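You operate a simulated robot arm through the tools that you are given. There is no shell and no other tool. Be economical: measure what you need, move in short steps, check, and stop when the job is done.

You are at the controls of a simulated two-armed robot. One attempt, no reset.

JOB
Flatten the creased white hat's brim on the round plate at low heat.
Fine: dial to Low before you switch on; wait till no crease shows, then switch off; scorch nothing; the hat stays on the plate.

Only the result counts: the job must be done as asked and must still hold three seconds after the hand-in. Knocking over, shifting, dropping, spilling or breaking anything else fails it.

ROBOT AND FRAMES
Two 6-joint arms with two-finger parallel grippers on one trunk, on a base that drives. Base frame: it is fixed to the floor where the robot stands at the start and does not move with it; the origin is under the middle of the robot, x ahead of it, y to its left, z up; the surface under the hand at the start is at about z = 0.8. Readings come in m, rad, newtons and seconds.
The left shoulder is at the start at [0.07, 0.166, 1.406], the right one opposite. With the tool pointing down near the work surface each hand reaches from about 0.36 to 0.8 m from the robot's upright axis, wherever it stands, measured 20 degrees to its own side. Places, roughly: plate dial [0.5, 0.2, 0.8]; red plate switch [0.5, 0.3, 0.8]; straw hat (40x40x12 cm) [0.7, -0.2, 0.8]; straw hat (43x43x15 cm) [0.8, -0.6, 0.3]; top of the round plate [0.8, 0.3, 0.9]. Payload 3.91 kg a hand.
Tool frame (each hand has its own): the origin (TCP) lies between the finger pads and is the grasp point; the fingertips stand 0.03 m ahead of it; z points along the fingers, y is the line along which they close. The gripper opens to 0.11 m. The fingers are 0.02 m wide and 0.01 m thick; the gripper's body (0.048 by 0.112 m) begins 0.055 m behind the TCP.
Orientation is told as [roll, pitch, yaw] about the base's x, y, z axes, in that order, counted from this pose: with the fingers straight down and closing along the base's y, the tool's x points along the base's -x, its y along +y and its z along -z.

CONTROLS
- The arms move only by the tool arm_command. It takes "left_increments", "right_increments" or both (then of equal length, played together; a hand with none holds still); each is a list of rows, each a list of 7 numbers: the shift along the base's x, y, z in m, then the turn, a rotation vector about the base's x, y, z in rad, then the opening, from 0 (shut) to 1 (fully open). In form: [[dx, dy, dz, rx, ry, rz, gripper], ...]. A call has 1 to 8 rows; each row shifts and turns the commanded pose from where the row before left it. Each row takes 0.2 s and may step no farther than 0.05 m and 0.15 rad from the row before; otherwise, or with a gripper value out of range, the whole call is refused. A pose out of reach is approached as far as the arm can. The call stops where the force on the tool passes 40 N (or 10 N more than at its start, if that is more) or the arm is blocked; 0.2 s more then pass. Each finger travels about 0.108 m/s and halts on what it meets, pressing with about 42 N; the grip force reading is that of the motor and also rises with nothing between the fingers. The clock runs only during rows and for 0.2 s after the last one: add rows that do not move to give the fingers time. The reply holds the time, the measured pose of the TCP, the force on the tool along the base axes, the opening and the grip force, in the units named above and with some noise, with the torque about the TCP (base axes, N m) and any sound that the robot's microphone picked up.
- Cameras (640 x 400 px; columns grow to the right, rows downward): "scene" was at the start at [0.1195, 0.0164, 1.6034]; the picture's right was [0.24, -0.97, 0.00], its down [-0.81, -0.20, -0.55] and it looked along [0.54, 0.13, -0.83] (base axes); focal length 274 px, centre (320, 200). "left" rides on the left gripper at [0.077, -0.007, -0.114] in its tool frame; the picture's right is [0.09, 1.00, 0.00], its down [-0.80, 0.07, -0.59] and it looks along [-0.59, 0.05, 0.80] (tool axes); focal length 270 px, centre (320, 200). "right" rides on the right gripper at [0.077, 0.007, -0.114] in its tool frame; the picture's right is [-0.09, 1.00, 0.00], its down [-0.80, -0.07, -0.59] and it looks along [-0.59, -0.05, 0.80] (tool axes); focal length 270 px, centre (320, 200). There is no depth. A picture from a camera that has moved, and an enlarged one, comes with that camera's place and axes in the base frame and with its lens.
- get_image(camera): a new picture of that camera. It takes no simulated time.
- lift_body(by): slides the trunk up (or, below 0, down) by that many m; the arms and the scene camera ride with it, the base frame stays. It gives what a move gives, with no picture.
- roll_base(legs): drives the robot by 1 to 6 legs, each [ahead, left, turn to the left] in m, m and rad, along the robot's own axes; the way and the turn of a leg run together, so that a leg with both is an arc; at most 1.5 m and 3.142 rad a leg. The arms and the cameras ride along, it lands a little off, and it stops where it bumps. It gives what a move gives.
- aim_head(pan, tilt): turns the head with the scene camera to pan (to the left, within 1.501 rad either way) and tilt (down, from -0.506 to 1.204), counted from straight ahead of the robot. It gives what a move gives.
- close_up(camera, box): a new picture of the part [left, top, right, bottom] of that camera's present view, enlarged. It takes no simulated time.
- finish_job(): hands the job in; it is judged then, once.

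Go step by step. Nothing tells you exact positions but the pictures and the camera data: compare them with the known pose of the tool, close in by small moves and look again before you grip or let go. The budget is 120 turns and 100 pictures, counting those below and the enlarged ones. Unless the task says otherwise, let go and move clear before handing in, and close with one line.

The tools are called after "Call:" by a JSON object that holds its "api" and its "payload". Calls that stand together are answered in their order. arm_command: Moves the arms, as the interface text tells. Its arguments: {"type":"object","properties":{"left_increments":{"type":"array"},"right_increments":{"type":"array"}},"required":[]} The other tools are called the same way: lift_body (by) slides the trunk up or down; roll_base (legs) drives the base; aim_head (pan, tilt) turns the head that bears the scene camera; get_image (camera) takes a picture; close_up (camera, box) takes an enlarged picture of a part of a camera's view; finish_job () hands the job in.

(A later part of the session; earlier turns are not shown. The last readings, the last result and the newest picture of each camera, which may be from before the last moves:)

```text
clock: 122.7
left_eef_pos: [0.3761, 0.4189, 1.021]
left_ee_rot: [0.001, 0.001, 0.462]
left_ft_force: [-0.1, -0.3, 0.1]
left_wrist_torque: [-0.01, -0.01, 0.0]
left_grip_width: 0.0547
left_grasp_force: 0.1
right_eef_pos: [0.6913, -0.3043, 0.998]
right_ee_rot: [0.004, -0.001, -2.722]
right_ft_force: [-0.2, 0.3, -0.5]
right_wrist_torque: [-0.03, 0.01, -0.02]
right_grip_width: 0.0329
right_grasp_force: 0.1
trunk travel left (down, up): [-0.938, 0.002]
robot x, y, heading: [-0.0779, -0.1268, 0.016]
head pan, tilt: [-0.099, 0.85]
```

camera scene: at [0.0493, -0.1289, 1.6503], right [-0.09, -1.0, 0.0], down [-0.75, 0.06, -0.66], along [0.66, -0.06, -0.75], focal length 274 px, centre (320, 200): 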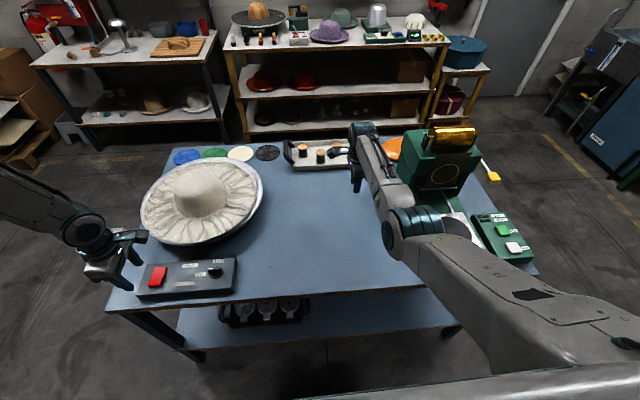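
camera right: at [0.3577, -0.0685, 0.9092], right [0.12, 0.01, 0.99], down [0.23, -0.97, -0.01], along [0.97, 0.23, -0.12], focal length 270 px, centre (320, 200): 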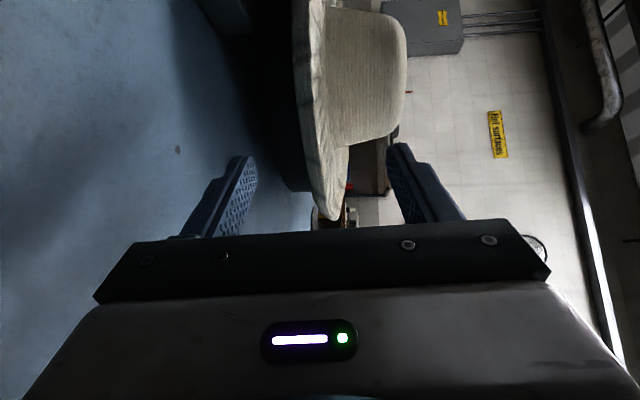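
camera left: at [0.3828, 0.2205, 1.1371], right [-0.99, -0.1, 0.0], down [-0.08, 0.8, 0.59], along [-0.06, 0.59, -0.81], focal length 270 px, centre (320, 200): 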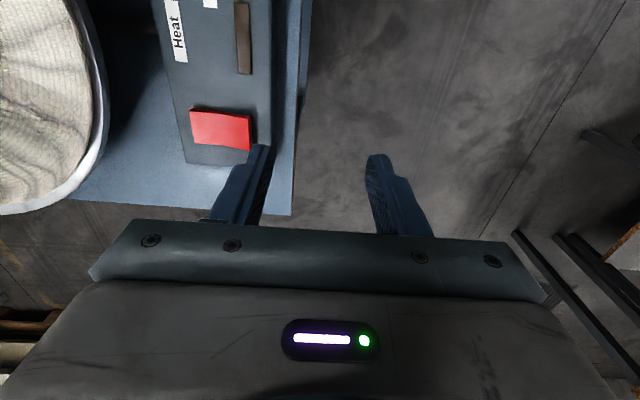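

The right wrist turns freely to −2.7 rad, so it can do the dial. I'll turn it back and drive (backing off first) to put the right hand above the dial.

Call:
{"api": "arm_command", "payload": {"right_increments": [[0, 0, 0, 0, 0, 0.145, 0.5], [0, 0, 0, 0, 0, 0.145, 0.5], [0, 0, 0, 0, 0, 0.145, 0.5], [0, 0, 0, 0, 0, 0.145, 0.5], [0, 0, 0, 0, 0, 0.145, 0.5], [0, 0, 0, 0, 0, 0.145, 0.5], [0, 0, 0, 0, 0, 0.145, 0.5], [0, 0, 0, 0, 0, 0.145, 0.5]]}}

Call:
{"api": "roll_base", "payload": {"legs": [[-0.16, 0, 0], [0, 0.635, -0.016], [0, 0, -0.2]]}}

Call:
{"api": "aim_head", "payload": {"pan": -0.15, "tilt": 0.95}}

Call:
{"api": "get_image", "payload": {"camera": "scene"}}

Call:
{"api": "get_image", "payload": {"camera": "right"}}

```text
clock: 124.5
left_eef_pos: [0.3763, 0.4178, 1.0224]
left_ee_rot: [0.003, 0.001, 0.462]
left_ft_force: [-0.2, -0.6, 0.0]
left_wrist_torque: [-0.02, 0.02, 0.0]
left_grip_width: 0.0551
left_grasp_force: 0.1
right_eef_pos: [0.6921, -0.3042, 0.9976]
right_ee_rot: [0.004, 0.001, -1.557]
right_ft_force: [0.4, -0.3, 0.0]
right_wrist_torque: [0.03, 0.0, 0.0]
right_grip_width: 0.0553
right_grasp_force: 0.0
trunk travel left (down, up): [-0.938, 0.002]
robot x, y, heading: [-0.0786, -0.1207, 0.013]
head pan, tilt: [-0.099, 0.85]
```

```text
clock: 129.9
left_eef_pos: [0.3038, 0.9598, 1.0209]
left_ee_rot: [-0.001, 0.002, 0.262]
left_ft_force: [-0.2, 0.1, 0.6]
left_wrist_torque: [0.01, 0.02, 0.0]
left_grip_width: 0.0548
left_grasp_force: 0.1
right_eef_pos: [0.469, 0.19, 0.9977]
right_ee_rot: [0.002, -0.001, -1.759]
right_ft_force: [0.0, 0.3, -0.5]
right_wrist_torque: [-0.01, -0.01, 0.0]
right_grip_width: 0.0551
right_grasp_force: 0.1
trunk travel left (down, up): [-0.938, 0.002]
robot x, y, heading: [-0.2517, 0.5187, -0.187]
head pan, tilt: [-0.099, 0.85]
```

```text
clock: 130.6
left_eef_pos: [0.3033, 0.9595, 1.0218]
left_ee_rot: [0.002, 0.002, 0.262]
left_ft_force: [-0.3, -0.6, 0.7]
left_wrist_torque: [-0.01, -0.01, 0.01]
left_grip_width: 0.055
left_grasp_force: 0.1
right_eef_pos: [0.4689, 0.1892, 0.9982]
right_ee_rot: [0.003, 0.001, -1.759]
right_ft_force: [-0.2, 0.2, -0.3]
right_wrist_torque: [0.02, 0.0, 0.02]
right_grip_width: 0.0549
right_grasp_force: 0.0
trunk travel left (down, up): [-0.938, 0.002]
robot x, y, heading: [-0.2523, 0.518, -0.187]
head pan, tilt: [-0.15, 0.949]
```

```text
19 pictures are left
camera scene: at [-0.1326, 0.4867, 1.6429], right [-0.33, -0.94, 0.0], down [-0.77, 0.27, -0.58], along [0.55, -0.19, -0.81], focal length 274 px, centre (320, 200)
```

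scene: 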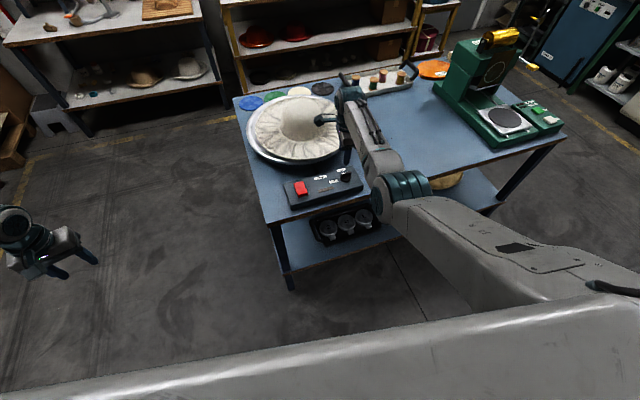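

```text
18 pictures are left
camera right: at [0.4898, 0.2632, 1.1109], right [0.96, -0.27, 0.0], down [-0.22, -0.77, 0.59], along [-0.16, -0.57, -0.8], focal length 270 px, centre (320, 200)
```

right: 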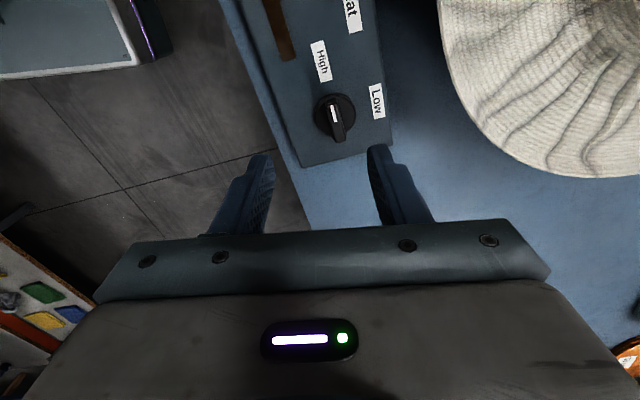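

Knob is at (0.480, 0.168). I'll move the base a little closer, then align the hand over the knob.

Call:
{"api": "roll_base", "payload": {"legs": [[0.09, 0, 0]]}}

Call:
{"api": "arm_command", "payload": {"right_increments": [[-0.025, -0.001, 0, 0, 0, 0.094, 0.5], [-0.025, -0.001, -0.02, 0, 0, 0.094, 0.5], [-0.02, -0.001, -0.03, 0, 0, 0, 0.5]]}}

Call:
{"api": "get_image", "payload": {"camera": "right"}}

```text
clock: 131.7
left_eef_pos: [0.3816, 0.9435, 1.0255]
left_ee_rot: [-0.001, -0.007, 0.264]
left_ft_force: [-1.0, -0.3, 0.3]
left_wrist_torque: [0.02, -0.07, -0.01]
left_grip_width: 0.0549
left_grasp_force: 0.1
right_eef_pos: [0.5504, 0.1737, 1.0032]
right_ee_rot: [0.011, 0.001, -1.76]
right_ft_force: [-0.7, 0.0, 0.5]
right_wrist_torque: [-0.01, -0.03, 0.01]
right_grip_width: 0.0546
right_grasp_force: 0.0
trunk travel left (down, up): [-0.938, 0.002]
robot x, y, heading: [-0.1624, 0.5022, -0.184]
head pan, tilt: [-0.15, 0.949]
```

```text
clock: 132.5
left_eef_pos: [0.3897, 0.9423, 1.0211]
left_ee_rot: [0.0, 0.003, 0.266]
left_ft_force: [-0.7, -0.2, 0.5]
left_wrist_torque: [0.01, -0.01, 0.03]
left_grip_width: 0.0548
left_grasp_force: 0.0
right_eef_pos: [0.4871, 0.1689, 0.9462]
right_ee_rot: [0.003, 0.003, -1.568]
right_ft_force: [-0.4, -0.5, -0.2]
right_wrist_torque: [0.02, -0.01, -0.02]
right_grip_width: 0.0551
right_grasp_force: 0.1
trunk travel left (down, up): [-0.938, 0.002]
robot x, y, heading: [-0.1635, 0.5034, -0.19]
head pan, tilt: [-0.15, 0.949]
```

```text
17 pictures are left
camera right: at [0.493, 0.2453, 1.0595], right [1.0, -0.09, 0.0], down [-0.07, -0.8, 0.59], along [-0.05, -0.59, -0.8], focal length 270 px, centre (320, 200)
```

right: 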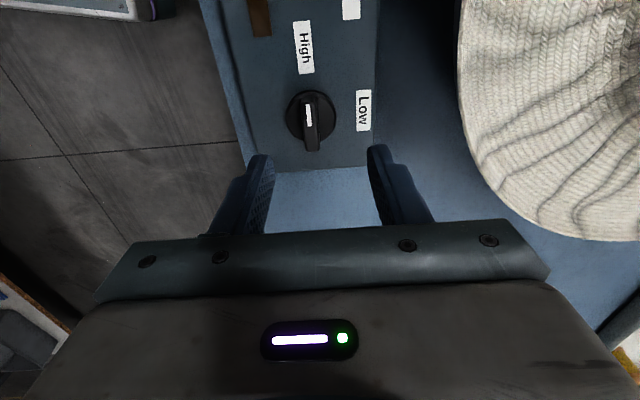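

Call:
{"api": "arm_command", "payload": {"right_increments": [[-0.0075, 0.001, -0.03, 0, 0, 0, 0.5], [0, 0, -0.03, 0, 0, 0, 0.5], [0, 0, -0.012, 0, 0, 0, 0.5]]}}

Call:
{"api": "get_image", "payload": {"camera": "right"}}

```text
clock: 133.3
left_eef_pos: [0.3903, 0.9436, 1.0211]
left_ee_rot: [0.002, 0.004, 0.265]
left_ft_force: [0.0, -1.4, -0.3]
left_wrist_torque: [0.02, 0.02, -0.02]
left_grip_width: 0.0548
left_grasp_force: 0.2
right_eef_pos: [0.4797, 0.1715, 0.8754]
right_ee_rot: [0.004, 0.0, -1.57]
right_ft_force: [-0.3, 0.3, -0.8]
right_wrist_torque: [0.01, 0.04, -0.04]
right_grip_width: 0.055
right_grasp_force: 0.1
trunk travel left (down, up): [-0.938, 0.002]
robot x, y, heading: [-0.1657, 0.5026, -0.19]
head pan, tilt: [-0.15, 0.949]
```

```text
16 pictures are left
camera right: at [0.4856, 0.2474, 0.9885], right [1.0, -0.09, 0.0], down [-0.07, -0.8, 0.59], along [-0.05, -0.59, -0.8], focal length 270 px, centre (320, 200)
```

right: 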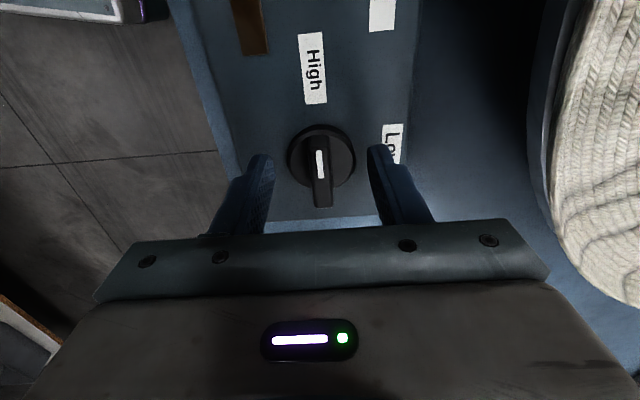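

Call:
{"api": "arm_command", "payload": {"right_increments": [[0, 0.002, -0.002, 0, 0, 0, 0.3], [0, 0, 0, 0, 0, 0, 0.1], [0, 0, 0, 0, 0, 0, 0], [0, 0, 0, 0, 0, 0, 0]]}}

Call:
{"api": "get_image", "payload": {"camera": "right"}}

```text
clock: 134.3
left_eef_pos: [0.3892, 0.9426, 1.0213]
left_ee_rot: [0.001, 0.004, 0.266]
left_ft_force: [-0.2, -0.6, -0.3]
left_wrist_torque: [0.02, 0.0, -0.01]
left_grip_width: 0.0549
left_grasp_force: 0.1
right_eef_pos: [0.4796, 0.1722, 0.8748]
right_ee_rot: [0.006, 0.002, -1.573]
right_ft_force: [13.0, -3.5, 12.2]
right_wrist_torque: [0.25, 0.55, 0.02]
right_grip_width: 0.0117
right_grasp_force: 44.9
trunk travel left (down, up): [-0.938, 0.002]
robot x, y, heading: [-0.1616, 0.5004, -0.186]
head pan, tilt: [-0.15, 0.949]
```

```text
15 pictures are left
camera right: at [0.4856, 0.2492, 0.9888], right [1.0, -0.09, 0.01], down [-0.07, -0.8, 0.59], along [-0.05, -0.59, -0.8], focal length 270 px, centre (320, 200)
```

right: 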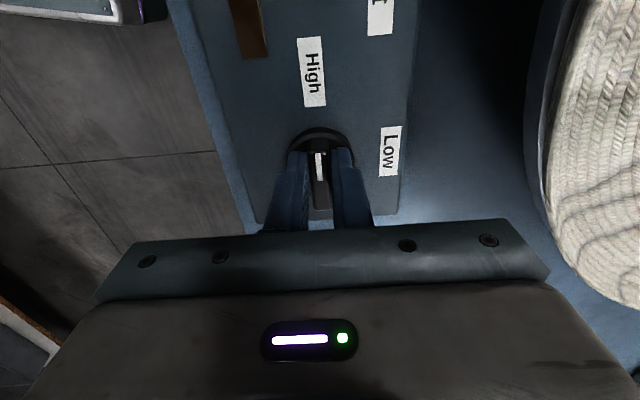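

The knob is gripped. Ease the side load and turn clockwise.

Call:
{"api": "arm_command", "payload": {"right_increments": [[0.002, 0, 0.001, 0, 0, 0, 0], [0, 0, 0, 0, 0, -0.13, 0], [0, 0, 0, 0, 0, -0.13, 0], [0, 0, 0, 0, 0, -0.13, 0], [0, 0, 0, 0, 0, -0.13, 0]]}}

Call:
{"api": "get_image", "payload": {"camera": "right"}}

```text
clock: 135.5
left_eef_pos: [0.3894, 0.9432, 1.0198]
left_ee_rot: [0.003, 0.004, 0.264]
left_ft_force: [0.3, 0.1, 0.6]
left_wrist_torque: [0.01, 0.01, 0.01]
left_grip_width: 0.0548
left_grasp_force: 0.0
right_eef_pos: [0.4831, 0.1721, 0.8753]
right_ee_rot: [0.008, 0.0, -2.093]
right_ft_force: [19.6, -7.8, 17.1]
right_wrist_torque: [-0.9, 0.88, 0.1]
right_grip_width: 0.012
right_grasp_force: 45.0
trunk travel left (down, up): [-0.938, 0.002]
robot x, y, heading: [-0.1665, 0.5011, -0.178]
head pan, tilt: [-0.15, 0.949]
```

```text
14 pictures are left
camera right: at [0.5254, 0.2354, 0.9888], right [0.82, -0.57, 0.01], down [-0.46, -0.66, 0.59], along [-0.34, -0.49, -0.8], focal length 270 px, centre (320, 200)
```

right: 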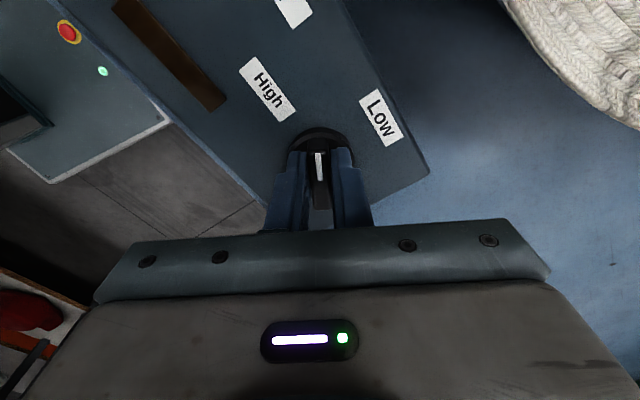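

Call:
{"api": "arm_command", "payload": {"right_increments": [[0.002, -0.001, 0.003, 0, 0, 0, 0], [0, 0, 0, 0, 0, -0.13, 0], [0, 0, 0, 0, 0, -0.13, 0], [0, 0, 0, 0, 0, -0.13, 0], [0, 0, 0, 0, 0, -0.13, 0], [0, 0, 0, 0, 0, -0.13, 0], [0, 0, 0, 0, 0, -0.13, 0], [0, 0, 0, 0, 0, -0.13, 0]]}}

Call:
{"api": "get_image", "payload": {"camera": "right"}}

```text
clock: 137.3
left_eef_pos: [0.391, 0.9411, 1.0212]
left_ee_rot: [0.004, 0.004, 0.264]
left_ft_force: [-0.3, 0.2, -0.3]
left_wrist_torque: [-0.01, 0.01, -0.01]
left_grip_width: 0.0552
left_grasp_force: 0.0
right_eef_pos: [0.4841, 0.1685, 0.8754]
right_ee_rot: [0.003, -0.003, -3.004]
right_ft_force: [16.0, -14.1, -3.6]
right_wrist_torque: [0.22, -1.54, 0.08]
right_grip_width: 0.0117
right_grasp_force: 45.0
trunk travel left (down, up): [-0.938, 0.002]
robot x, y, heading: [-0.1634, 0.501, -0.187]
head pan, tilt: [-0.15, 0.949]
```

```text
13 pictures are left
camera right: at [0.5614, 0.1728, 0.9886], right [0.05, -1.0, 0.0], down [-0.8, -0.04, 0.6], along [-0.59, -0.03, -0.8], focal length 270 px, centre (320, 200)
```

right: 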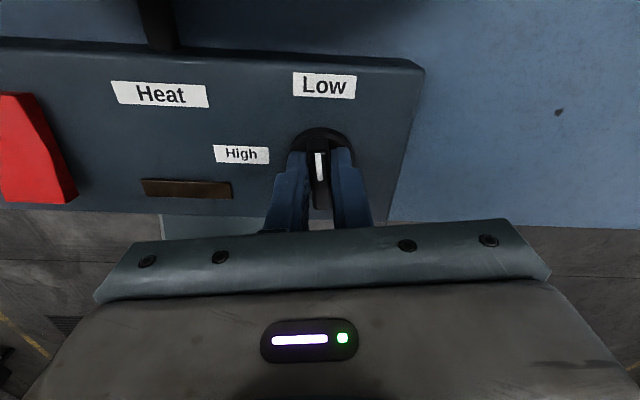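

One more small turn to reach 90°, then release and rise.

Call:
{"api": "arm_command", "payload": {"right_increments": [[0, 0, 0, 0, 0, -0.12, 0], [0, 0, 0, 0, 0, 0, 0], [0, 0, 0, 0, 0, 0, 0.3], [0, 0, 0.0, 0, 0, 0, 0.5], [0, 0, 0.03, 0, 0, 0, 0.5], [0, 0, 0.04, 0, 0, 0, 0.5], [0, 0, 0.02, 0, 0, 0, 0.5]]}}

Call:
{"api": "get_image", "payload": {"camera": "right"}}

```text
clock: 138.9
left_eef_pos: [0.3897, 0.9429, 1.0212]
left_ee_rot: [0.001, 0.005, 0.265]
left_ft_force: [-0.5, -0.3, 0.5]
left_wrist_torque: [0.0, 0.0, -0.02]
left_grip_width: 0.055
left_grasp_force: 0.1
right_eef_pos: [0.4826, 0.1703, 0.9672]
right_ee_rot: [0.002, 0.0, -3.121]
right_ft_force: [0.6, 0.9, 0.3]
right_wrist_torque: [0.0, -0.01, 0.02]
right_grip_width: 0.055
right_grasp_force: 0.1
trunk travel left (down, up): [-0.938, 0.002]
robot x, y, heading: [-0.1649, 0.5032, -0.19]
head pan, tilt: [-0.15, 0.949]
```

```text
12 pictures are left
camera right: at [0.5603, 0.1661, 1.0806], right [-0.07, -1.0, 0.0], down [-0.8, 0.06, 0.59], along [-0.59, 0.04, -0.8], focal length 270 px, centre (320, 200)
```

right: 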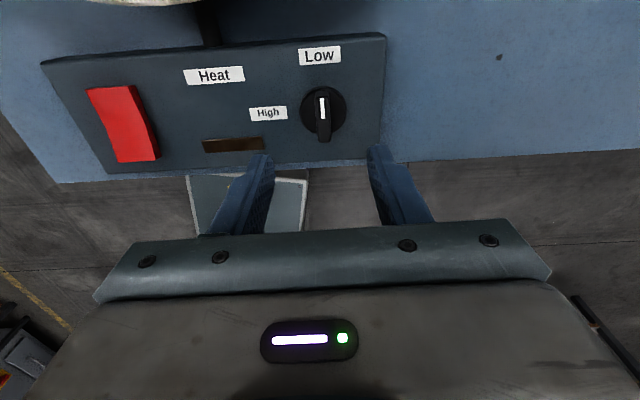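

The dial points at Low. Now a close look at the rocker switch.

Call:
{"api": "close_up", "payload": {"camera": "right", "box": [60, 60, 200, 190]}}

```text
3.08 times, centred on (130, 125) of right
camera zoom: at [0.5603, 0.1661, 1.0806], right [-0.07, -1.0, 0.0], down [-0.8, 0.06, 0.59], along [-0.59, 0.04, -0.8], focal length 832 px, centre (905, 431)
```

zoom: 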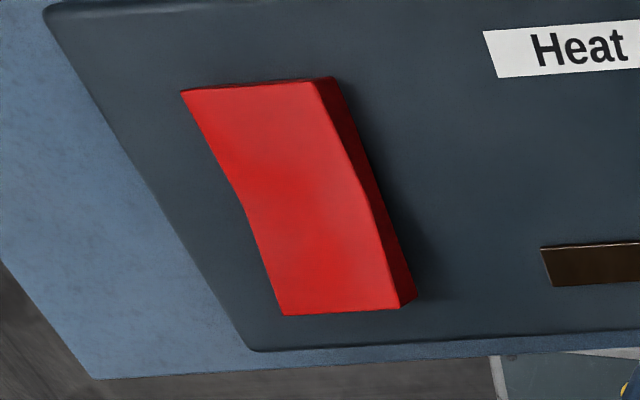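

The rocker's near end (x≈0.465, y≈0.346) stands up; that is the end to press. I'll shift the base left so the closed right fingers hover over it.

Call:
{"api": "roll_base", "payload": {"legs": [[-0.05, 0.17, 0]]}}

Call:
{"api": "arm_command", "payload": {"right_increments": [[0, 0, 0, 0, 0, 0, 0.2], [0, 0, 0, 0, 0, 0, 0], [0, 0, 0, 0, 0, 0, 0]]}}

Call:
{"api": "get_image", "payload": {"camera": "right"}}

```text
clock: 140.4
left_eef_pos: [0.3708, 1.1196, 1.0235]
left_ee_rot: [0.006, 0.001, 0.268]
left_ft_force: [0.1, 0.2, 0.0]
left_wrist_torque: [0.02, -0.01, 0.02]
left_grip_width: 0.0549
left_grasp_force: 0.0
right_eef_pos: [0.4663, 0.3471, 0.9655]
right_ee_rot: [0.002, 0.0, -3.118]
right_ft_force: [0.2, -0.2, -0.2]
right_wrist_torque: [-0.01, 0.0, -0.02]
right_grip_width: 0.055
right_grasp_force: 0.0
trunk travel left (down, up): [-0.938, 0.002]
robot x, y, heading: [-0.1847, 0.6763, -0.185]
head pan, tilt: [-0.15, 0.949]
```

```text
clock: 141.2
left_eef_pos: [0.3697, 1.122, 1.021]
left_ee_rot: [0.002, 0.001, 0.264]
left_ft_force: [0.6, 1.0, 0.4]
left_wrist_torque: [0.02, -0.01, 0.01]
left_grip_width: 0.0551
left_grasp_force: 0.0
right_eef_pos: [0.4654, 0.3495, 0.9676]
right_ee_rot: [0.005, 0.0, -3.12]
right_ft_force: [-1.1, -0.9, 0.8]
right_wrist_torque: [-0.02, -0.01, -0.01]
right_grip_width: 0.0002
right_grasp_force: 37.8
trunk travel left (down, up): [-0.938, 0.002]
robot x, y, heading: [-0.1872, 0.6811, -0.184]
head pan, tilt: [-0.15, 0.949]
```

```text
10 pictures are left
camera right: at [0.5427, 0.3456, 1.081], right [-0.07, -1.0, 0.0], down [-0.8, 0.06, 0.59], along [-0.59, 0.04, -0.8], focal length 270 px, centre (320, 200)
```

right: 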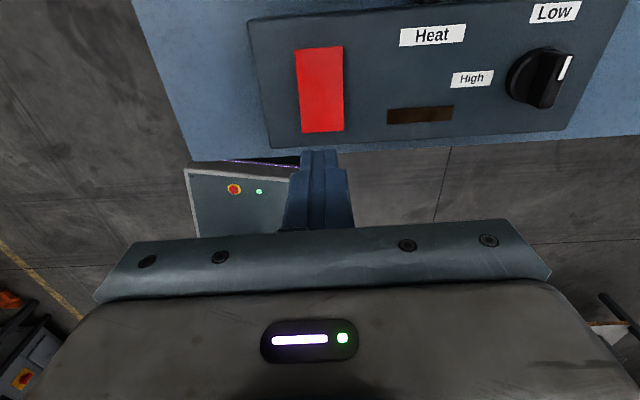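

Call:
{"api": "arm_command", "payload": {"right_increments": [[-0.002, 0, -0.04, 0, 0, 0, 0], [0, 0, -0.036, 0, 0, 0, 0], [0, 0, -0.005, 0, 0, 0, 0], [0, 0, -0.005, 0, 0, 0, 0], [0, 0, -0.004, 0, 0, 0, 0]]}}

```text
clock: 142.4
left_eef_pos: [0.3691, 1.1218, 1.0215]
left_ee_rot: [0.002, 0.001, 0.267]
left_ft_force: [-0.2, 0.5, -0.4]
left_wrist_torque: [-0.01, 0.04, -0.02]
left_grip_width: 0.0551
left_grasp_force: 0.1
right_eef_pos: [0.4646, 0.3491, 0.8763]
right_ee_rot: [0.004, -0.003, -3.119]
right_ft_force: [-0.9, -0.2, -0.4]
right_wrist_torque: [0.02, -0.01, 0.01]
right_grip_width: 0.0001
right_grasp_force: 37.4
trunk travel left (down, up): [-0.938, 0.002]
robot x, y, heading: [-0.1841, 0.6819, -0.186]
head pan, tilt: [-0.15, 0.949]
```

Call:
{"api": "arm_command", "payload": {"right_increments": [[0, 0, -0.004, 0, 0, 0, 0], [0, 0, -0.003, 0, 0, 0, 0]]}}

Call:
{"api": "close_up", "payload": {"camera": "right", "box": [240, 60, 480, 220]}}

```text
clock: 143.0
left_eef_pos: [0.3666, 1.1244, 1.0234]
left_ee_rot: [0.0, -0.003, 0.264]
left_ft_force: [0.4, 0.2, 0.1]
left_wrist_torque: [0.01, 0.0, -0.01]
left_grip_width: 0.0552
left_grasp_force: 0.1
right_eef_pos: [0.4642, 0.3497, 0.8762]
right_ee_rot: [0.006, 0.01, -3.119]
right_ft_force: [-1.7, -1.9, 28.3]
right_wrist_torque: [-0.04, -0.25, -0.08]
right_grip_width: 0.0001
right_grasp_force: 38.5
trunk travel left (down, up): [-0.938, 0.002]
robot x, y, heading: [-0.1793, 0.6803, -0.183]
head pan, tilt: [-0.15, 0.949]
```

```text
2.50 times, centred on (360, 140) of right
camera zoom: at [0.54, 0.346, 0.9907], right [-0.07, -1.0, 0.01], down [-0.81, 0.06, 0.59], along [-0.58, 0.03, -0.81], focal length 676 px, centre (220, 350)
```

zoom: 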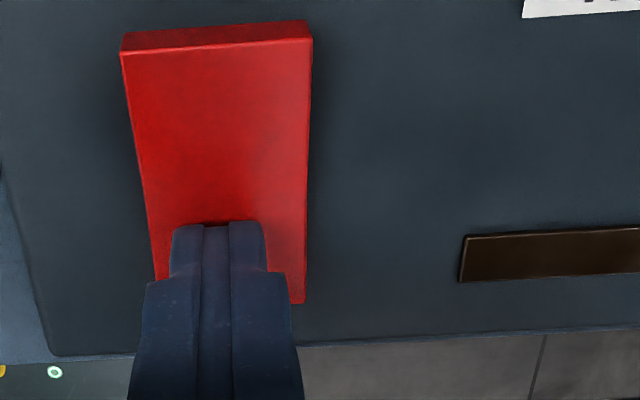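

The near end is at its hard stop with no click, so the far end is the one to press. I'll move there.

Call:
{"api": "arm_command", "payload": {"right_increments": [[0, 0, 0.03, 0, 0, 0, 0], [0.02, 0, 0.01, 0, 0, 0, 0], [0.02, 0, 0, 0, 0, 0, 0], [0, 0, -0.015, 0, 0, 0, 0], [0, 0, -0.01, 0, 0, 0, 0], [0, 0, -0.005, 0, 0, 0, 0], [0, 0, -0.005, 0, 0, 0, 0]]}}

```text
clock: 144.6
left_eef_pos: [0.3709, 1.1226, 1.0214]
left_ee_rot: [0.002, 0.002, 0.265]
left_ft_force: [-0.1, 0.0, -0.4]
left_wrist_torque: [0.01, -0.01, 0.0]
left_grip_width: 0.055
left_grasp_force: 0.1
right_eef_pos: [0.5037, 0.3499, 0.8751]
right_ee_rot: [0.005, 0.003, -3.118]
right_ft_force: [0.8, 0.2, 0.8]
right_wrist_torque: [-0.01, 0.08, -0.02]
right_grip_width: 0.0002
right_grasp_force: 37.6
trunk travel left (down, up): [-0.938, 0.002]
robot x, y, heading: [-0.1835, 0.6808, -0.182]
head pan, tilt: [-0.15, 0.949]
```

Call:
{"api": "arm_command", "payload": {"right_increments": [[0, 0, -0.003, 0, 0, 0, 0], [0, 0, -0.002, 0, 0, 0, 0]]}}

Call:
{"api": "close_up", "payload": {"camera": "right", "box": [200, 80, 480, 220]}}

```text
clock: 145.2
left_eef_pos: [0.3684, 1.1238, 1.0231]
left_ee_rot: [0.001, -0.001, 0.269]
left_ft_force: [-1.1, -0.1, -0.2]
left_wrist_torque: [-0.02, 0.01, -0.02]
left_grip_width: 0.055
left_grasp_force: 0.2
right_eef_pos: [0.5035, 0.3504, 0.875]
right_ee_rot: [0.008, 0.008, -3.119]
right_ft_force: [1.3, -1.9, 25.0]
right_wrist_torque: [0.0, 0.24, 0.24]
right_grip_width: 0.0002
right_grasp_force: 37.9
trunk travel left (down, up): [-0.938, 0.002]
robot x, y, heading: [-0.1829, 0.6798, -0.186]
head pan, tilt: [-0.15, 0.949]
```

```text
2.29 times, centred on (340, 150) of right
camera zoom: at [0.5798, 0.346, 0.9897], right [-0.07, -1.0, 0.01], down [-0.81, 0.06, 0.59], along [-0.59, 0.03, -0.81], focal length 618 px, centre (274, 314)
```

zoom: 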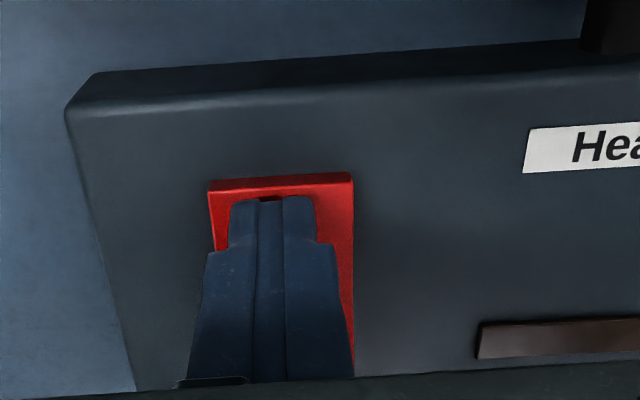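

Both presses seated: after pressing the near end the far end stood up, now it's down again (initial state). So near-end-down is the switched state; I'll press the near end again and look.

Call:
{"api": "arm_command", "payload": {"right_increments": [[0, 0, 0.04, 0, 0, 0, 0], [-0.02, 0, 0, 0, 0, 0, 0], [-0.02, 0, -0.01, 0, 0, 0, 0], [0, 0, -0.015, 0, 0, 0, 0], [0, 0, -0.008, 0, 0, 0, 0], [0, 0, -0.005, 0, 0, 0, 0], [0, 0, -0.005, 0, 0, 0, 0]]}}

Call:
{"api": "arm_command", "payload": {"right_increments": [[0, 0, 0.03, 0, 0, 0, 0], [0, 0, 0.04, 0, 0, 0, 0], [0, 0, 0.04, 0, 0, 0, 0]]}}

Call:
{"api": "get_image", "payload": {"camera": "right"}}

```text
clock: 147.0
left_eef_pos: [0.3666, 1.1242, 1.0234]
left_ee_rot: [0.001, -0.001, 0.264]
left_ft_force: [-0.3, 0.4, -0.1]
left_wrist_torque: [0.0, 0.0, 0.0]
left_grip_width: 0.0554
left_grasp_force: 0.0
right_eef_pos: [0.466, 0.3504, 0.8758]
right_ee_rot: [0.007, 0.017, -3.119]
right_ft_force: [-9.9, 3.0, 21.2]
right_wrist_torque: [0.11, 0.05, 0.13]
right_grip_width: 0.0
right_grasp_force: 38.0
trunk travel left (down, up): [-0.938, 0.002]
robot x, y, heading: [-0.1819, 0.6808, -0.183]
head pan, tilt: [-0.15, 0.949]
stopped in row 7 (right hand): the force on the tool passed its limit at 42 N (the readings are from after the stop); the commanded pose is now the measured one
```

```text
clock: 147.8
left_eef_pos: [0.3691, 1.1216, 1.0219]
left_ee_rot: [0.001, 0.002, 0.266]
left_ft_force: [0.5, 0.2, 0.3]
left_wrist_torque: [0.01, 0.01, 0.01]
left_grip_width: 0.0552
left_grasp_force: 0.1
right_eef_pos: [0.4677, 0.3512, 0.9825]
right_ee_rot: [0.007, 0.01, -3.119]
right_ft_force: [0.4, -0.3, -0.3]
right_wrist_torque: [0.03, -0.02, -0.01]
right_grip_width: 0.0001
right_grasp_force: 37.7
trunk travel left (down, up): [-0.938, 0.002]
robot x, y, heading: [-0.1836, 0.6785, -0.182]
head pan, tilt: [-0.15, 0.949]
```

```text
7 pictures are left
camera right: at [0.5433, 0.3469, 1.0974], right [-0.07, -1.0, 0.01], down [-0.81, 0.06, 0.59], along [-0.58, 0.03, -0.81], focal length 270 px, centre (320, 200)
```

right: 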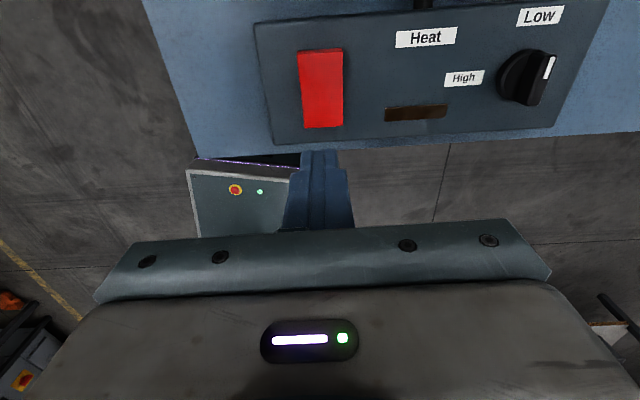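

Call:
{"api": "close_up", "payload": {"camera": "scene", "box": [260, 60, 440, 220]}}

```text
2.50 times, centred on (350, 140) of scene
camera zoom: at [-0.0652, 0.6488, 1.6429], right [-0.33, -0.94, 0.0], down [-0.77, 0.27, -0.58], along [0.55, -0.19, -0.81], focal length 685 px, centre (245, 350)
```

zoom: 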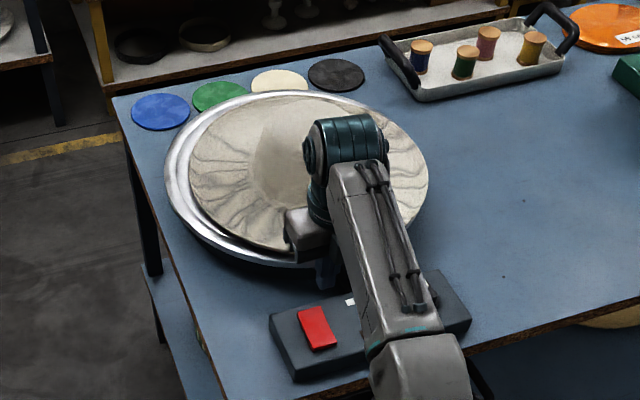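

The creases may already be fainting. I'll wait a few seconds and look again.

Call:
{"api": "arm_command", "payload": {"right_increments": [[0, 0, 0, 0, 0, 0, 0], [0, 0, 0, 0, 0, 0, 0], [0, 0, 0, 0, 0, 0, 0], [0, 0, 0, 0, 0, 0, 0], [0, 0, 0, 0, 0, 0, 0], [0, 0, 0, 0, 0, 0, 0], [0, 0, 0, 0, 0, 0, 0], [0, 0, 0, 0, 0, 0, 0]]}}

Call:
{"api": "arm_command", "payload": {"right_increments": [[0, 0, 0, 0, 0, 0, 0], [0, 0, 0, 0, 0, 0, 0], [0, 0, 0, 0, 0, 0, 0], [0, 0, 0, 0, 0, 0, 0], [0, 0, 0, 0, 0, 0, 0], [0, 0, 0, 0, 0, 0, 0], [0, 0, 0, 0, 0, 0, 0], [0, 0, 0, 0, 0, 0, 0]]}}

Call:
{"api": "close_up", "payload": {"camera": "scene", "box": [300, 85, 440, 205]}}

```text
clock: 149.6
left_eef_pos: [0.3699, 1.122, 1.0216]
left_ee_rot: [0.002, 0.001, 0.267]
left_ft_force: [1.0, -1.1, 1.1]
left_wrist_torque: [-0.02, 0.03, -0.01]
left_grip_width: 0.0551
left_grasp_force: 0.1
right_eef_pos: [0.4683, 0.3522, 0.9825]
right_ee_rot: [0.008, 0.011, -3.117]
right_ft_force: [-0.2, -0.5, 0.1]
right_wrist_torque: [-0.02, 0.01, 0.03]
right_grip_width: 0.0
right_grasp_force: 37.9
trunk travel left (down, up): [-0.938, 0.002]
robot x, y, heading: [-0.1819, 0.6819, -0.18]
head pan, tilt: [-0.15, 0.949]
```

```text
clock: 151.4
left_eef_pos: [0.3705, 1.1228, 1.0225]
left_ee_rot: [-0.001, 0.003, 0.266]
left_ft_force: [0.8, -0.5, 0.5]
left_wrist_torque: [-0.02, -0.01, -0.01]
left_grip_width: 0.055
left_grasp_force: 0.0
right_eef_pos: [0.4689, 0.3508, 0.9825]
right_ee_rot: [0.006, 0.01, -3.118]
right_ft_force: [0.1, 0.0, -0.1]
right_wrist_torque: [-0.01, 0.0, 0.01]
right_grip_width: 0.0
right_grasp_force: 38.0
trunk travel left (down, up): [-0.938, 0.002]
robot x, y, heading: [-0.1782, 0.6844, -0.184]
head pan, tilt: [-0.15, 0.949]
```

```text
3.33 times, centred on (370, 145) of scene
camera zoom: at [-0.064, 0.648, 1.6429], right [-0.33, -0.94, 0.0], down [-0.77, 0.27, -0.58], along [0.55, -0.19, -0.81], focal length 914 px, centre (153, 383)
```

zoom: 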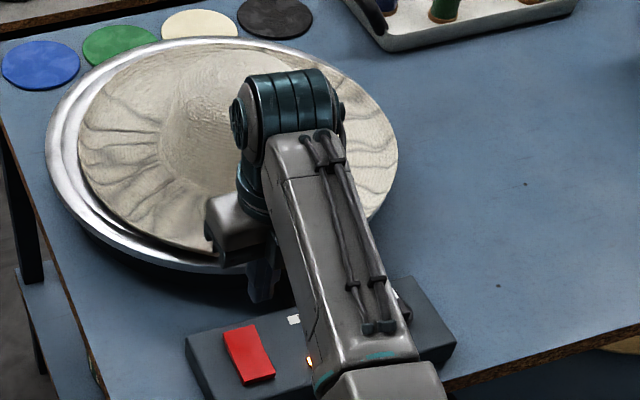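

The indicator window now glows orange: the plate is on at Low. I'll pre-position over the off end and wait about 9 s.

Call:
{"api": "arm_command", "payload": {"right_increments": [[0.018, 0, -0.03, 0, 0, 0, 0], [0.018, 0, -0.03, 0, 0, 0, 0], [0, 0, 0, 0, 0, 0, 0], [0, 0, 0, 0, 0, 0, 0], [0, 0, 0, 0, 0, 0, 0], [0, 0, 0, 0, 0, 0, 0], [0, 0, 0, 0, 0, 0, 0], [0, 0, 0, 0, 0, 0, 0]]}}

Call:
{"api": "arm_command", "payload": {"right_increments": [[0, 0, 0, 0, 0, 0, 0], [0, 0, 0, 0, 0, 0, 0], [0, 0, 0, 0, 0, 0, 0], [0, 0, 0, 0, 0, 0, 0], [0, 0, 0, 0, 0, 0, 0], [0, 0, 0, 0, 0, 0, 0], [0, 0, 0, 0, 0, 0, 0], [0, 0, 0, 0, 0, 0, 0]]}}

Call:
{"api": "arm_command", "payload": {"right_increments": [[0, 0, 0, 0, 0, 0, 0], [0, 0, 0, 0, 0, 0, 0], [0, 0, 0, 0, 0, 0, 0], [0, 0, 0, 0, 0, 0, 0], [0, 0, 0, 0, 0, 0, 0], [0, 0, 0, 0, 0, 0, 0], [0, 0, 0, 0, 0, 0, 0], [0, 0, 0, 0, 0, 0, 0]]}}

Call:
{"api": "arm_command", "payload": {"right_increments": [[0, 0, 0, 0, 0, 0, 0], [0, 0, 0, 0, 0, 0, 0], [0, 0, 0, 0, 0, 0, 0], [0, 0, 0, 0, 0, 0, 0], [0, 0, 0, 0, 0, 0, 0], [0, 0, 0, 0, 0, 0, 0], [0, 0, 0, 0, 0, 0, 0], [0, 0, 0, 0, 0, 0, 0]]}}

Call:
{"api": "close_up", "payload": {"camera": "scene", "box": [300, 85, 440, 205]}}

```text
clock: 153.2
left_eef_pos: [0.3713, 1.1218, 1.0226]
left_ee_rot: [0.002, 0.001, 0.265]
left_ft_force: [-0.1, 0.2, 0.6]
left_wrist_torque: [-0.02, -0.02, 0.01]
left_grip_width: 0.0552
left_grasp_force: 0.1
right_eef_pos: [0.5059, 0.3521, 0.919]
right_ee_rot: [0.007, 0.01, -3.119]
right_ft_force: [0.4, 0.2, -0.3]
right_wrist_torque: [0.04, 0.0, -0.01]
right_grip_width: 0.0
right_grasp_force: 37.9
trunk travel left (down, up): [-0.938, 0.002]
robot x, y, heading: [-0.1829, 0.6822, -0.183]
head pan, tilt: [-0.15, 0.949]
```

```text
clock: 155.0
left_eef_pos: [0.371, 1.1225, 1.0221]
left_ee_rot: [0.002, 0.002, 0.267]
left_ft_force: [0.9, 1.0, -0.3]
left_wrist_torque: [0.01, 0.03, 0.01]
left_grip_width: 0.0549
left_grasp_force: 0.0
right_eef_pos: [0.5075, 0.3507, 0.919]
right_ee_rot: [0.007, 0.011, -3.118]
right_ft_force: [0.1, -0.2, 0.1]
right_wrist_torque: [0.0, -0.06, 0.01]
right_grip_width: 0.0
right_grasp_force: 37.6
trunk travel left (down, up): [-0.938, 0.002]
robot x, y, heading: [-0.1826, 0.6804, -0.176]
head pan, tilt: [-0.15, 0.949]
```

```text
clock: 156.8
left_eef_pos: [0.3707, 1.1221, 1.0217]
left_ee_rot: [0.002, 0.001, 0.267]
left_ft_force: [-0.2, -0.5, -0.1]
left_wrist_torque: [-0.01, 0.02, -0.01]
left_grip_width: 0.0548
left_grasp_force: 0.0
right_eef_pos: [0.5049, 0.3515, 0.9205]
right_ee_rot: [0.007, 0.011, -3.118]
right_ft_force: [0.7, -0.6, -0.2]
right_wrist_torque: [-0.01, 0.02, -0.02]
right_grip_width: 0.0
right_grasp_force: 37.3
trunk travel left (down, up): [-0.938, 0.002]
robot x, y, heading: [-0.1838, 0.6839, -0.178]
head pan, tilt: [-0.15, 0.949]
```

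```text
clock: 158.6
left_eef_pos: [0.3709, 1.1222, 1.0218]
left_ee_rot: [0.001, 0.002, 0.268]
left_ft_force: [0.5, -0.1, -1.0]
left_wrist_torque: [-0.02, 0.01, -0.01]
left_grip_width: 0.0547
left_grasp_force: 0.0
right_eef_pos: [0.5067, 0.3507, 0.9191]
right_ee_rot: [0.007, 0.01, -3.119]
right_ft_force: [-0.6, -0.1, -0.4]
right_wrist_torque: [0.03, -0.01, -0.02]
right_grip_width: 0.0
right_grasp_force: 37.9
trunk travel left (down, up): [-0.938, 0.002]
robot x, y, heading: [-0.1853, 0.6774, -0.179]
head pan, tilt: [-0.15, 0.949]
```

```text
3.33 times, centred on (370, 145) of scene
camera zoom: at [-0.064, 0.648, 1.6429], right [-0.33, -0.94, 0.0], down [-0.77, 0.27, -0.58], along [0.55, -0.19, -0.81], focal length 914 px, centre (153, 383)
```

zoom: 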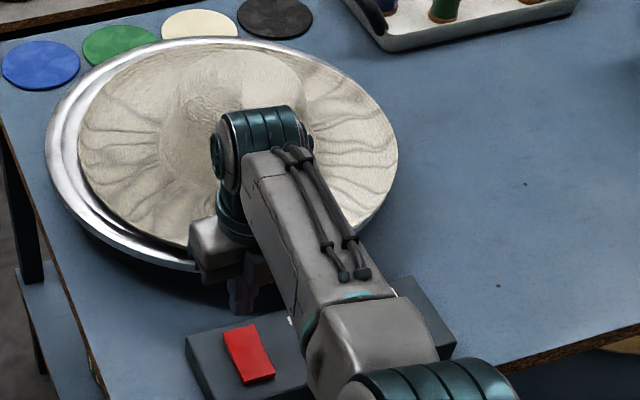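

Creases are fading. Wait ~9 s more.

Call:
{"api": "arm_command", "payload": {"right_increments": [[0, 0, 0, 0, 0, 0, 0], [0, 0, 0, 0, 0, 0, 0], [0, 0, 0, 0, 0, 0, 0], [0, 0, 0, 0, 0, 0, 0], [0, 0, 0, 0, 0, 0, 0], [0, 0, 0, 0, 0, 0, 0], [0, 0, 0, 0, 0, 0, 0], [0, 0, 0, 0, 0, 0, 0]]}}

Call:
{"api": "arm_command", "payload": {"right_increments": [[0, 0, 0, 0, 0, 0, 0], [0, 0, 0, 0, 0, 0, 0], [0, 0, 0, 0, 0, 0, 0], [0, 0, 0, 0, 0, 0, 0], [0, 0, 0, 0, 0, 0, 0], [0, 0, 0, 0, 0, 0, 0], [0, 0, 0, 0, 0, 0, 0], [0, 0, 0, 0, 0, 0, 0]]}}

Call:
{"api": "arm_command", "payload": {"right_increments": [[0, 0, 0, 0, 0, 0, 0], [0, 0, 0, 0, 0, 0, 0], [0, 0, 0, 0, 0, 0, 0], [0, 0, 0, 0, 0, 0, 0], [0, 0, 0, 0, 0, 0, 0], [0, 0, 0, 0, 0, 0, 0], [0, 0, 0, 0, 0, 0, 0], [0, 0, 0, 0, 0, 0, 0]]}}

Call:
{"api": "arm_command", "payload": {"right_increments": [[0, 0, 0, 0, 0, 0, 0], [0, 0, 0, 0, 0, 0, 0], [0, 0, 0, 0, 0, 0, 0], [0, 0, 0, 0, 0, 0, 0], [0, 0, 0, 0, 0, 0, 0], [0, 0, 0, 0, 0, 0, 0], [0, 0, 0, 0, 0, 0, 0], [0, 0, 0, 0, 0, 0, 0]]}}

Call:
{"api": "close_up", "payload": {"camera": "scene", "box": [300, 85, 440, 205]}}

```text
clock: 160.4
left_eef_pos: [0.3704, 1.1236, 1.0216]
left_ee_rot: [0.002, 0.001, 0.267]
left_ft_force: [0.4, -0.9, 0.1]
left_wrist_torque: [0.01, 0.02, 0.02]
left_grip_width: 0.0548
left_grasp_force: 0.1
right_eef_pos: [0.5064, 0.3518, 0.9199]
right_ee_rot: [0.007, 0.01, -3.119]
right_ft_force: [-0.2, -0.1, -0.5]
right_wrist_torque: [0.01, 0.02, -0.02]
right_grip_width: 0.0002
right_grasp_force: 37.7
trunk travel left (down, up): [-0.938, 0.002]
robot x, y, heading: [-0.1827, 0.6802, -0.182]
head pan, tilt: [-0.15, 0.949]
```

```text
clock: 162.2
left_eef_pos: [0.3708, 1.1222, 1.0208]
left_ee_rot: [0.002, 0.001, 0.266]
left_ft_force: [0.7, -1.0, 0.4]
left_wrist_torque: [0.0, -0.03, 0.03]
left_grip_width: 0.0552
left_grasp_force: 0.1
right_eef_pos: [0.5066, 0.3504, 0.9187]
right_ee_rot: [0.007, 0.011, -3.119]
right_ft_force: [0.3, -0.8, -0.1]
right_wrist_torque: [0.0, -0.01, -0.01]
right_grip_width: 0.0
right_grasp_force: 37.5
trunk travel left (down, up): [-0.938, 0.002]
robot x, y, heading: [-0.184, 0.6825, -0.182]
head pan, tilt: [-0.15, 0.949]
```

```text
clock: 164.0
left_eef_pos: [0.3706, 1.1229, 1.0215]
left_ee_rot: [0.001, 0.001, 0.266]
left_ft_force: [-0.4, -0.1, -0.7]
left_wrist_torque: [0.0, 0.04, -0.02]
left_grip_width: 0.0548
left_grasp_force: 0.2
right_eef_pos: [0.5056, 0.3507, 0.9199]
right_ee_rot: [0.006, 0.012, -3.117]
right_ft_force: [-0.3, 0.7, -0.2]
right_wrist_torque: [-0.01, 0.01, 0.0]
right_grip_width: 0.0
right_grasp_force: 37.8
trunk travel left (down, up): [-0.938, 0.002]
robot x, y, heading: [-0.1825, 0.6769, -0.178]
head pan, tilt: [-0.15, 0.949]
```

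```text
clock: 165.8
left_eef_pos: [0.3701, 1.123, 1.0207]
left_ee_rot: [0.003, 0.003, 0.267]
left_ft_force: [0.3, 0.2, 0.5]
left_wrist_torque: [0.02, -0.02, 0.02]
left_grip_width: 0.0548
left_grasp_force: 0.2
right_eef_pos: [0.5063, 0.3518, 0.9201]
right_ee_rot: [0.007, 0.011, -3.121]
right_ft_force: [-0.2, 0.0, -0.5]
right_wrist_torque: [0.02, 0.01, 0.0]
right_grip_width: 0.0
right_grasp_force: 37.7
trunk travel left (down, up): [-0.938, 0.002]
robot x, y, heading: [-0.182, 0.6791, -0.185]
head pan, tilt: [-0.15, 0.949]
```

```text
3.33 times, centred on (370, 145) of scene
camera zoom: at [-0.064, 0.648, 1.6429], right [-0.33, -0.94, 0.0], down [-0.77, 0.27, -0.58], along [0.55, -0.19, -0.81], focal length 914 px, centre (153, 383)
```

zoom: 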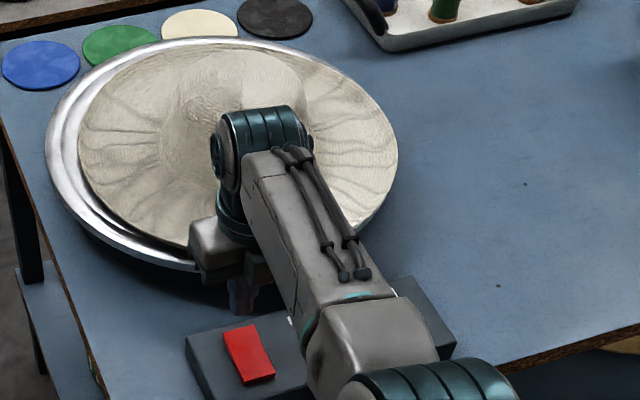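

Much fainter but lines still show. Wait ~11 s more.

Call:
{"api": "arm_command", "payload": {"right_increments": [[0, 0, 0, 0, 0, 0, 0], [0, 0, 0, 0, 0, 0, 0], [0, 0, 0, 0, 0, 0, 0], [0, 0, 0, 0, 0, 0, 0], [0, 0, 0, 0, 0, 0, 0], [0, 0, 0, 0, 0, 0, 0], [0, 0, 0, 0, 0, 0, 0], [0, 0, 0, 0, 0, 0, 0]]}}

Call:
{"api": "arm_command", "payload": {"right_increments": [[0, 0, 0, 0, 0, 0, 0], [0, 0, 0, 0, 0, 0, 0], [0, 0, 0, 0, 0, 0, 0], [0, 0, 0, 0, 0, 0, 0], [0, 0, 0, 0, 0, 0, 0], [0, 0, 0, 0, 0, 0, 0], [0, 0, 0, 0, 0, 0, 0], [0, 0, 0, 0, 0, 0, 0]]}}

Call:
{"api": "arm_command", "payload": {"right_increments": [[0, 0, 0, 0, 0, 0, 0], [0, 0, 0, 0, 0, 0, 0], [0, 0, 0, 0, 0, 0, 0], [0, 0, 0, 0, 0, 0, 0], [0, 0, 0, 0, 0, 0, 0], [0, 0, 0, 0, 0, 0, 0], [0, 0, 0, 0, 0, 0, 0], [0, 0, 0, 0, 0, 0, 0]]}}

Call:
{"api": "arm_command", "payload": {"right_increments": [[0, 0, 0, 0, 0, 0, 0], [0, 0, 0, 0, 0, 0, 0], [0, 0, 0, 0, 0, 0, 0], [0, 0, 0, 0, 0, 0, 0], [0, 0, 0, 0, 0, 0, 0], [0, 0, 0, 0, 0, 0, 0], [0, 0, 0, 0, 0, 0, 0], [0, 0, 0, 0, 0, 0, 0]]}}

Call:
{"api": "arm_command", "payload": {"right_increments": [[0, 0, 0, 0, 0, 0, 0], [0, 0, 0, 0, 0, 0, 0], [0, 0, 0, 0, 0, 0, 0], [0, 0, 0, 0, 0, 0, 0], [0, 0, 0, 0, 0, 0, 0], [0, 0, 0, 0, 0, 0, 0], [0, 0, 0, 0, 0, 0, 0], [0, 0, 0, 0, 0, 0, 0]]}}

Call:
{"api": "arm_command", "payload": {"right_increments": [[0, 0, 0, 0, 0, 0, 0], [0, 0, 0, 0, 0, 0, 0], [0, 0, 0, 0, 0, 0, 0], [0, 0, 0, 0, 0, 0, 0], [0, 0, 0, 0, 0, 0, 0], [0, 0, 0, 0, 0, 0, 0], [0, 0, 0, 0, 0, 0, 0], [0, 0, 0, 0, 0, 0, 0]]}}

Call:
{"api": "close_up", "payload": {"camera": "scene", "box": [305, 90, 405, 170]}}

```text
clock: 167.6
left_eef_pos: [0.3711, 1.1225, 1.022]
left_ee_rot: [0.001, 0.002, 0.267]
left_ft_force: [0.0, 0.4, -0.4]
left_wrist_torque: [0.0, 0.0, -0.02]
left_grip_width: 0.055
left_grasp_force: 0.1
right_eef_pos: [0.5076, 0.351, 0.9201]
right_ee_rot: [0.007, 0.01, -3.12]
right_ft_force: [0.3, 0.5, 0.0]
right_wrist_torque: [-0.03, 0.0, 0.0]
right_grip_width: 0.0
right_grasp_force: 38.3
trunk travel left (down, up): [-0.938, 0.002]
robot x, y, heading: [-0.1805, 0.6785, -0.183]
head pan, tilt: [-0.15, 0.949]
```

```text
clock: 169.4
left_eef_pos: [0.3701, 1.1222, 1.0214]
left_ee_rot: [0.002, 0.002, 0.268]
left_ft_force: [-1.2, -0.7, 1.0]
left_wrist_torque: [-0.02, 0.04, 0.0]
left_grip_width: 0.0548
left_grasp_force: 0.0
right_eef_pos: [0.5066, 0.351, 0.9198]
right_ee_rot: [0.007, 0.011, -3.119]
right_ft_force: [0.6, 0.2, 0.6]
right_wrist_torque: [-0.01, 0.01, 0.0]
right_grip_width: 0.0
right_grasp_force: 38.3
trunk travel left (down, up): [-0.938, 0.002]
robot x, y, heading: [-0.1845, 0.6803, -0.185]
head pan, tilt: [-0.15, 0.949]
```

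```text
clock: 171.2
left_eef_pos: [0.3699, 1.1232, 1.0219]
left_ee_rot: [0.0, 0.001, 0.267]
left_ft_force: [0.1, 0.1, 0.2]
left_wrist_torque: [0.0, -0.01, 0.02]
left_grip_width: 0.055
left_grasp_force: 0.1
right_eef_pos: [0.5066, 0.3509, 0.9185]
right_ee_rot: [0.006, 0.011, -3.12]
right_ft_force: [0.2, 0.1, -0.4]
right_wrist_torque: [0.0, -0.02, 0.01]
right_grip_width: 0.0
right_grasp_force: 37.3
trunk travel left (down, up): [-0.938, 0.002]
robot x, y, heading: [-0.1822, 0.6816, -0.185]
head pan, tilt: [-0.15, 0.949]
```

```text
clock: 173.0
left_eef_pos: [0.3703, 1.1226, 1.0229]
left_ee_rot: [0.002, 0.003, 0.268]
left_ft_force: [-0.8, 0.6, 0.5]
left_wrist_torque: [-0.02, -0.03, 0.07]
left_grip_width: 0.0547
left_grasp_force: 0.0
right_eef_pos: [0.5057, 0.3513, 0.9192]
right_ee_rot: [0.007, 0.01, -3.117]
right_ft_force: [-0.2, -0.9, 0.5]
right_wrist_torque: [0.03, 0.0, 0.01]
right_grip_width: 0.0
right_grasp_force: 38.0
trunk travel left (down, up): [-0.938, 0.002]
robot x, y, heading: [-0.1818, 0.6823, -0.187]
head pan, tilt: [-0.15, 0.949]
```

```text
clock: 174.8
left_eef_pos: [0.3708, 1.1223, 1.0212]
left_ee_rot: [0.002, 0.002, 0.267]
left_ft_force: [-0.3, 0.7, 0.6]
left_wrist_torque: [0.0, 0.02, 0.0]
left_grip_width: 0.0552
left_grasp_force: 0.1
right_eef_pos: [0.5062, 0.3519, 0.9196]
right_ee_rot: [0.007, 0.011, -3.118]
right_ft_force: [-0.1, 0.6, -0.9]
right_wrist_torque: [0.01, 0.04, 0.03]
right_grip_width: 0.0
right_grasp_force: 37.5
trunk travel left (down, up): [-0.938, 0.002]
robot x, y, heading: [-0.1829, 0.6825, -0.182]
head pan, tilt: [-0.15, 0.949]
```

```text
clock: 176.6
left_eef_pos: [0.3707, 1.1233, 1.0232]
left_ee_rot: [0.002, 0.002, 0.267]
left_ft_force: [-0.3, 0.6, 0.3]
left_wrist_torque: [0.02, 0.0, 0.02]
left_grip_width: 0.0551
left_grasp_force: 0.0
right_eef_pos: [0.5061, 0.3508, 0.9194]
right_ee_rot: [0.009, 0.01, -3.119]
right_ft_force: [0.6, 0.3, 0.4]
right_wrist_torque: [-0.01, 0.0, -0.02]
right_grip_width: 0.0
right_grasp_force: 37.9
trunk travel left (down, up): [-0.938, 0.002]
robot x, y, heading: [-0.1806, 0.683, -0.182]
head pan, tilt: [-0.15, 0.949]
```

```text
5.00 times, centred on (355, 130) of scene
camera zoom: at [-0.064, 0.648, 1.6429], right [-0.33, -0.94, 0.0], down [-0.77, 0.27, -0.58], along [0.55, -0.19, -0.81], focal length 1371 px, centre (145, 550)
```

zoom: 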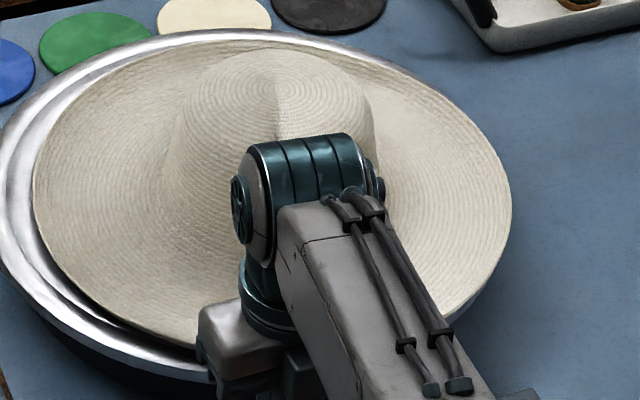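

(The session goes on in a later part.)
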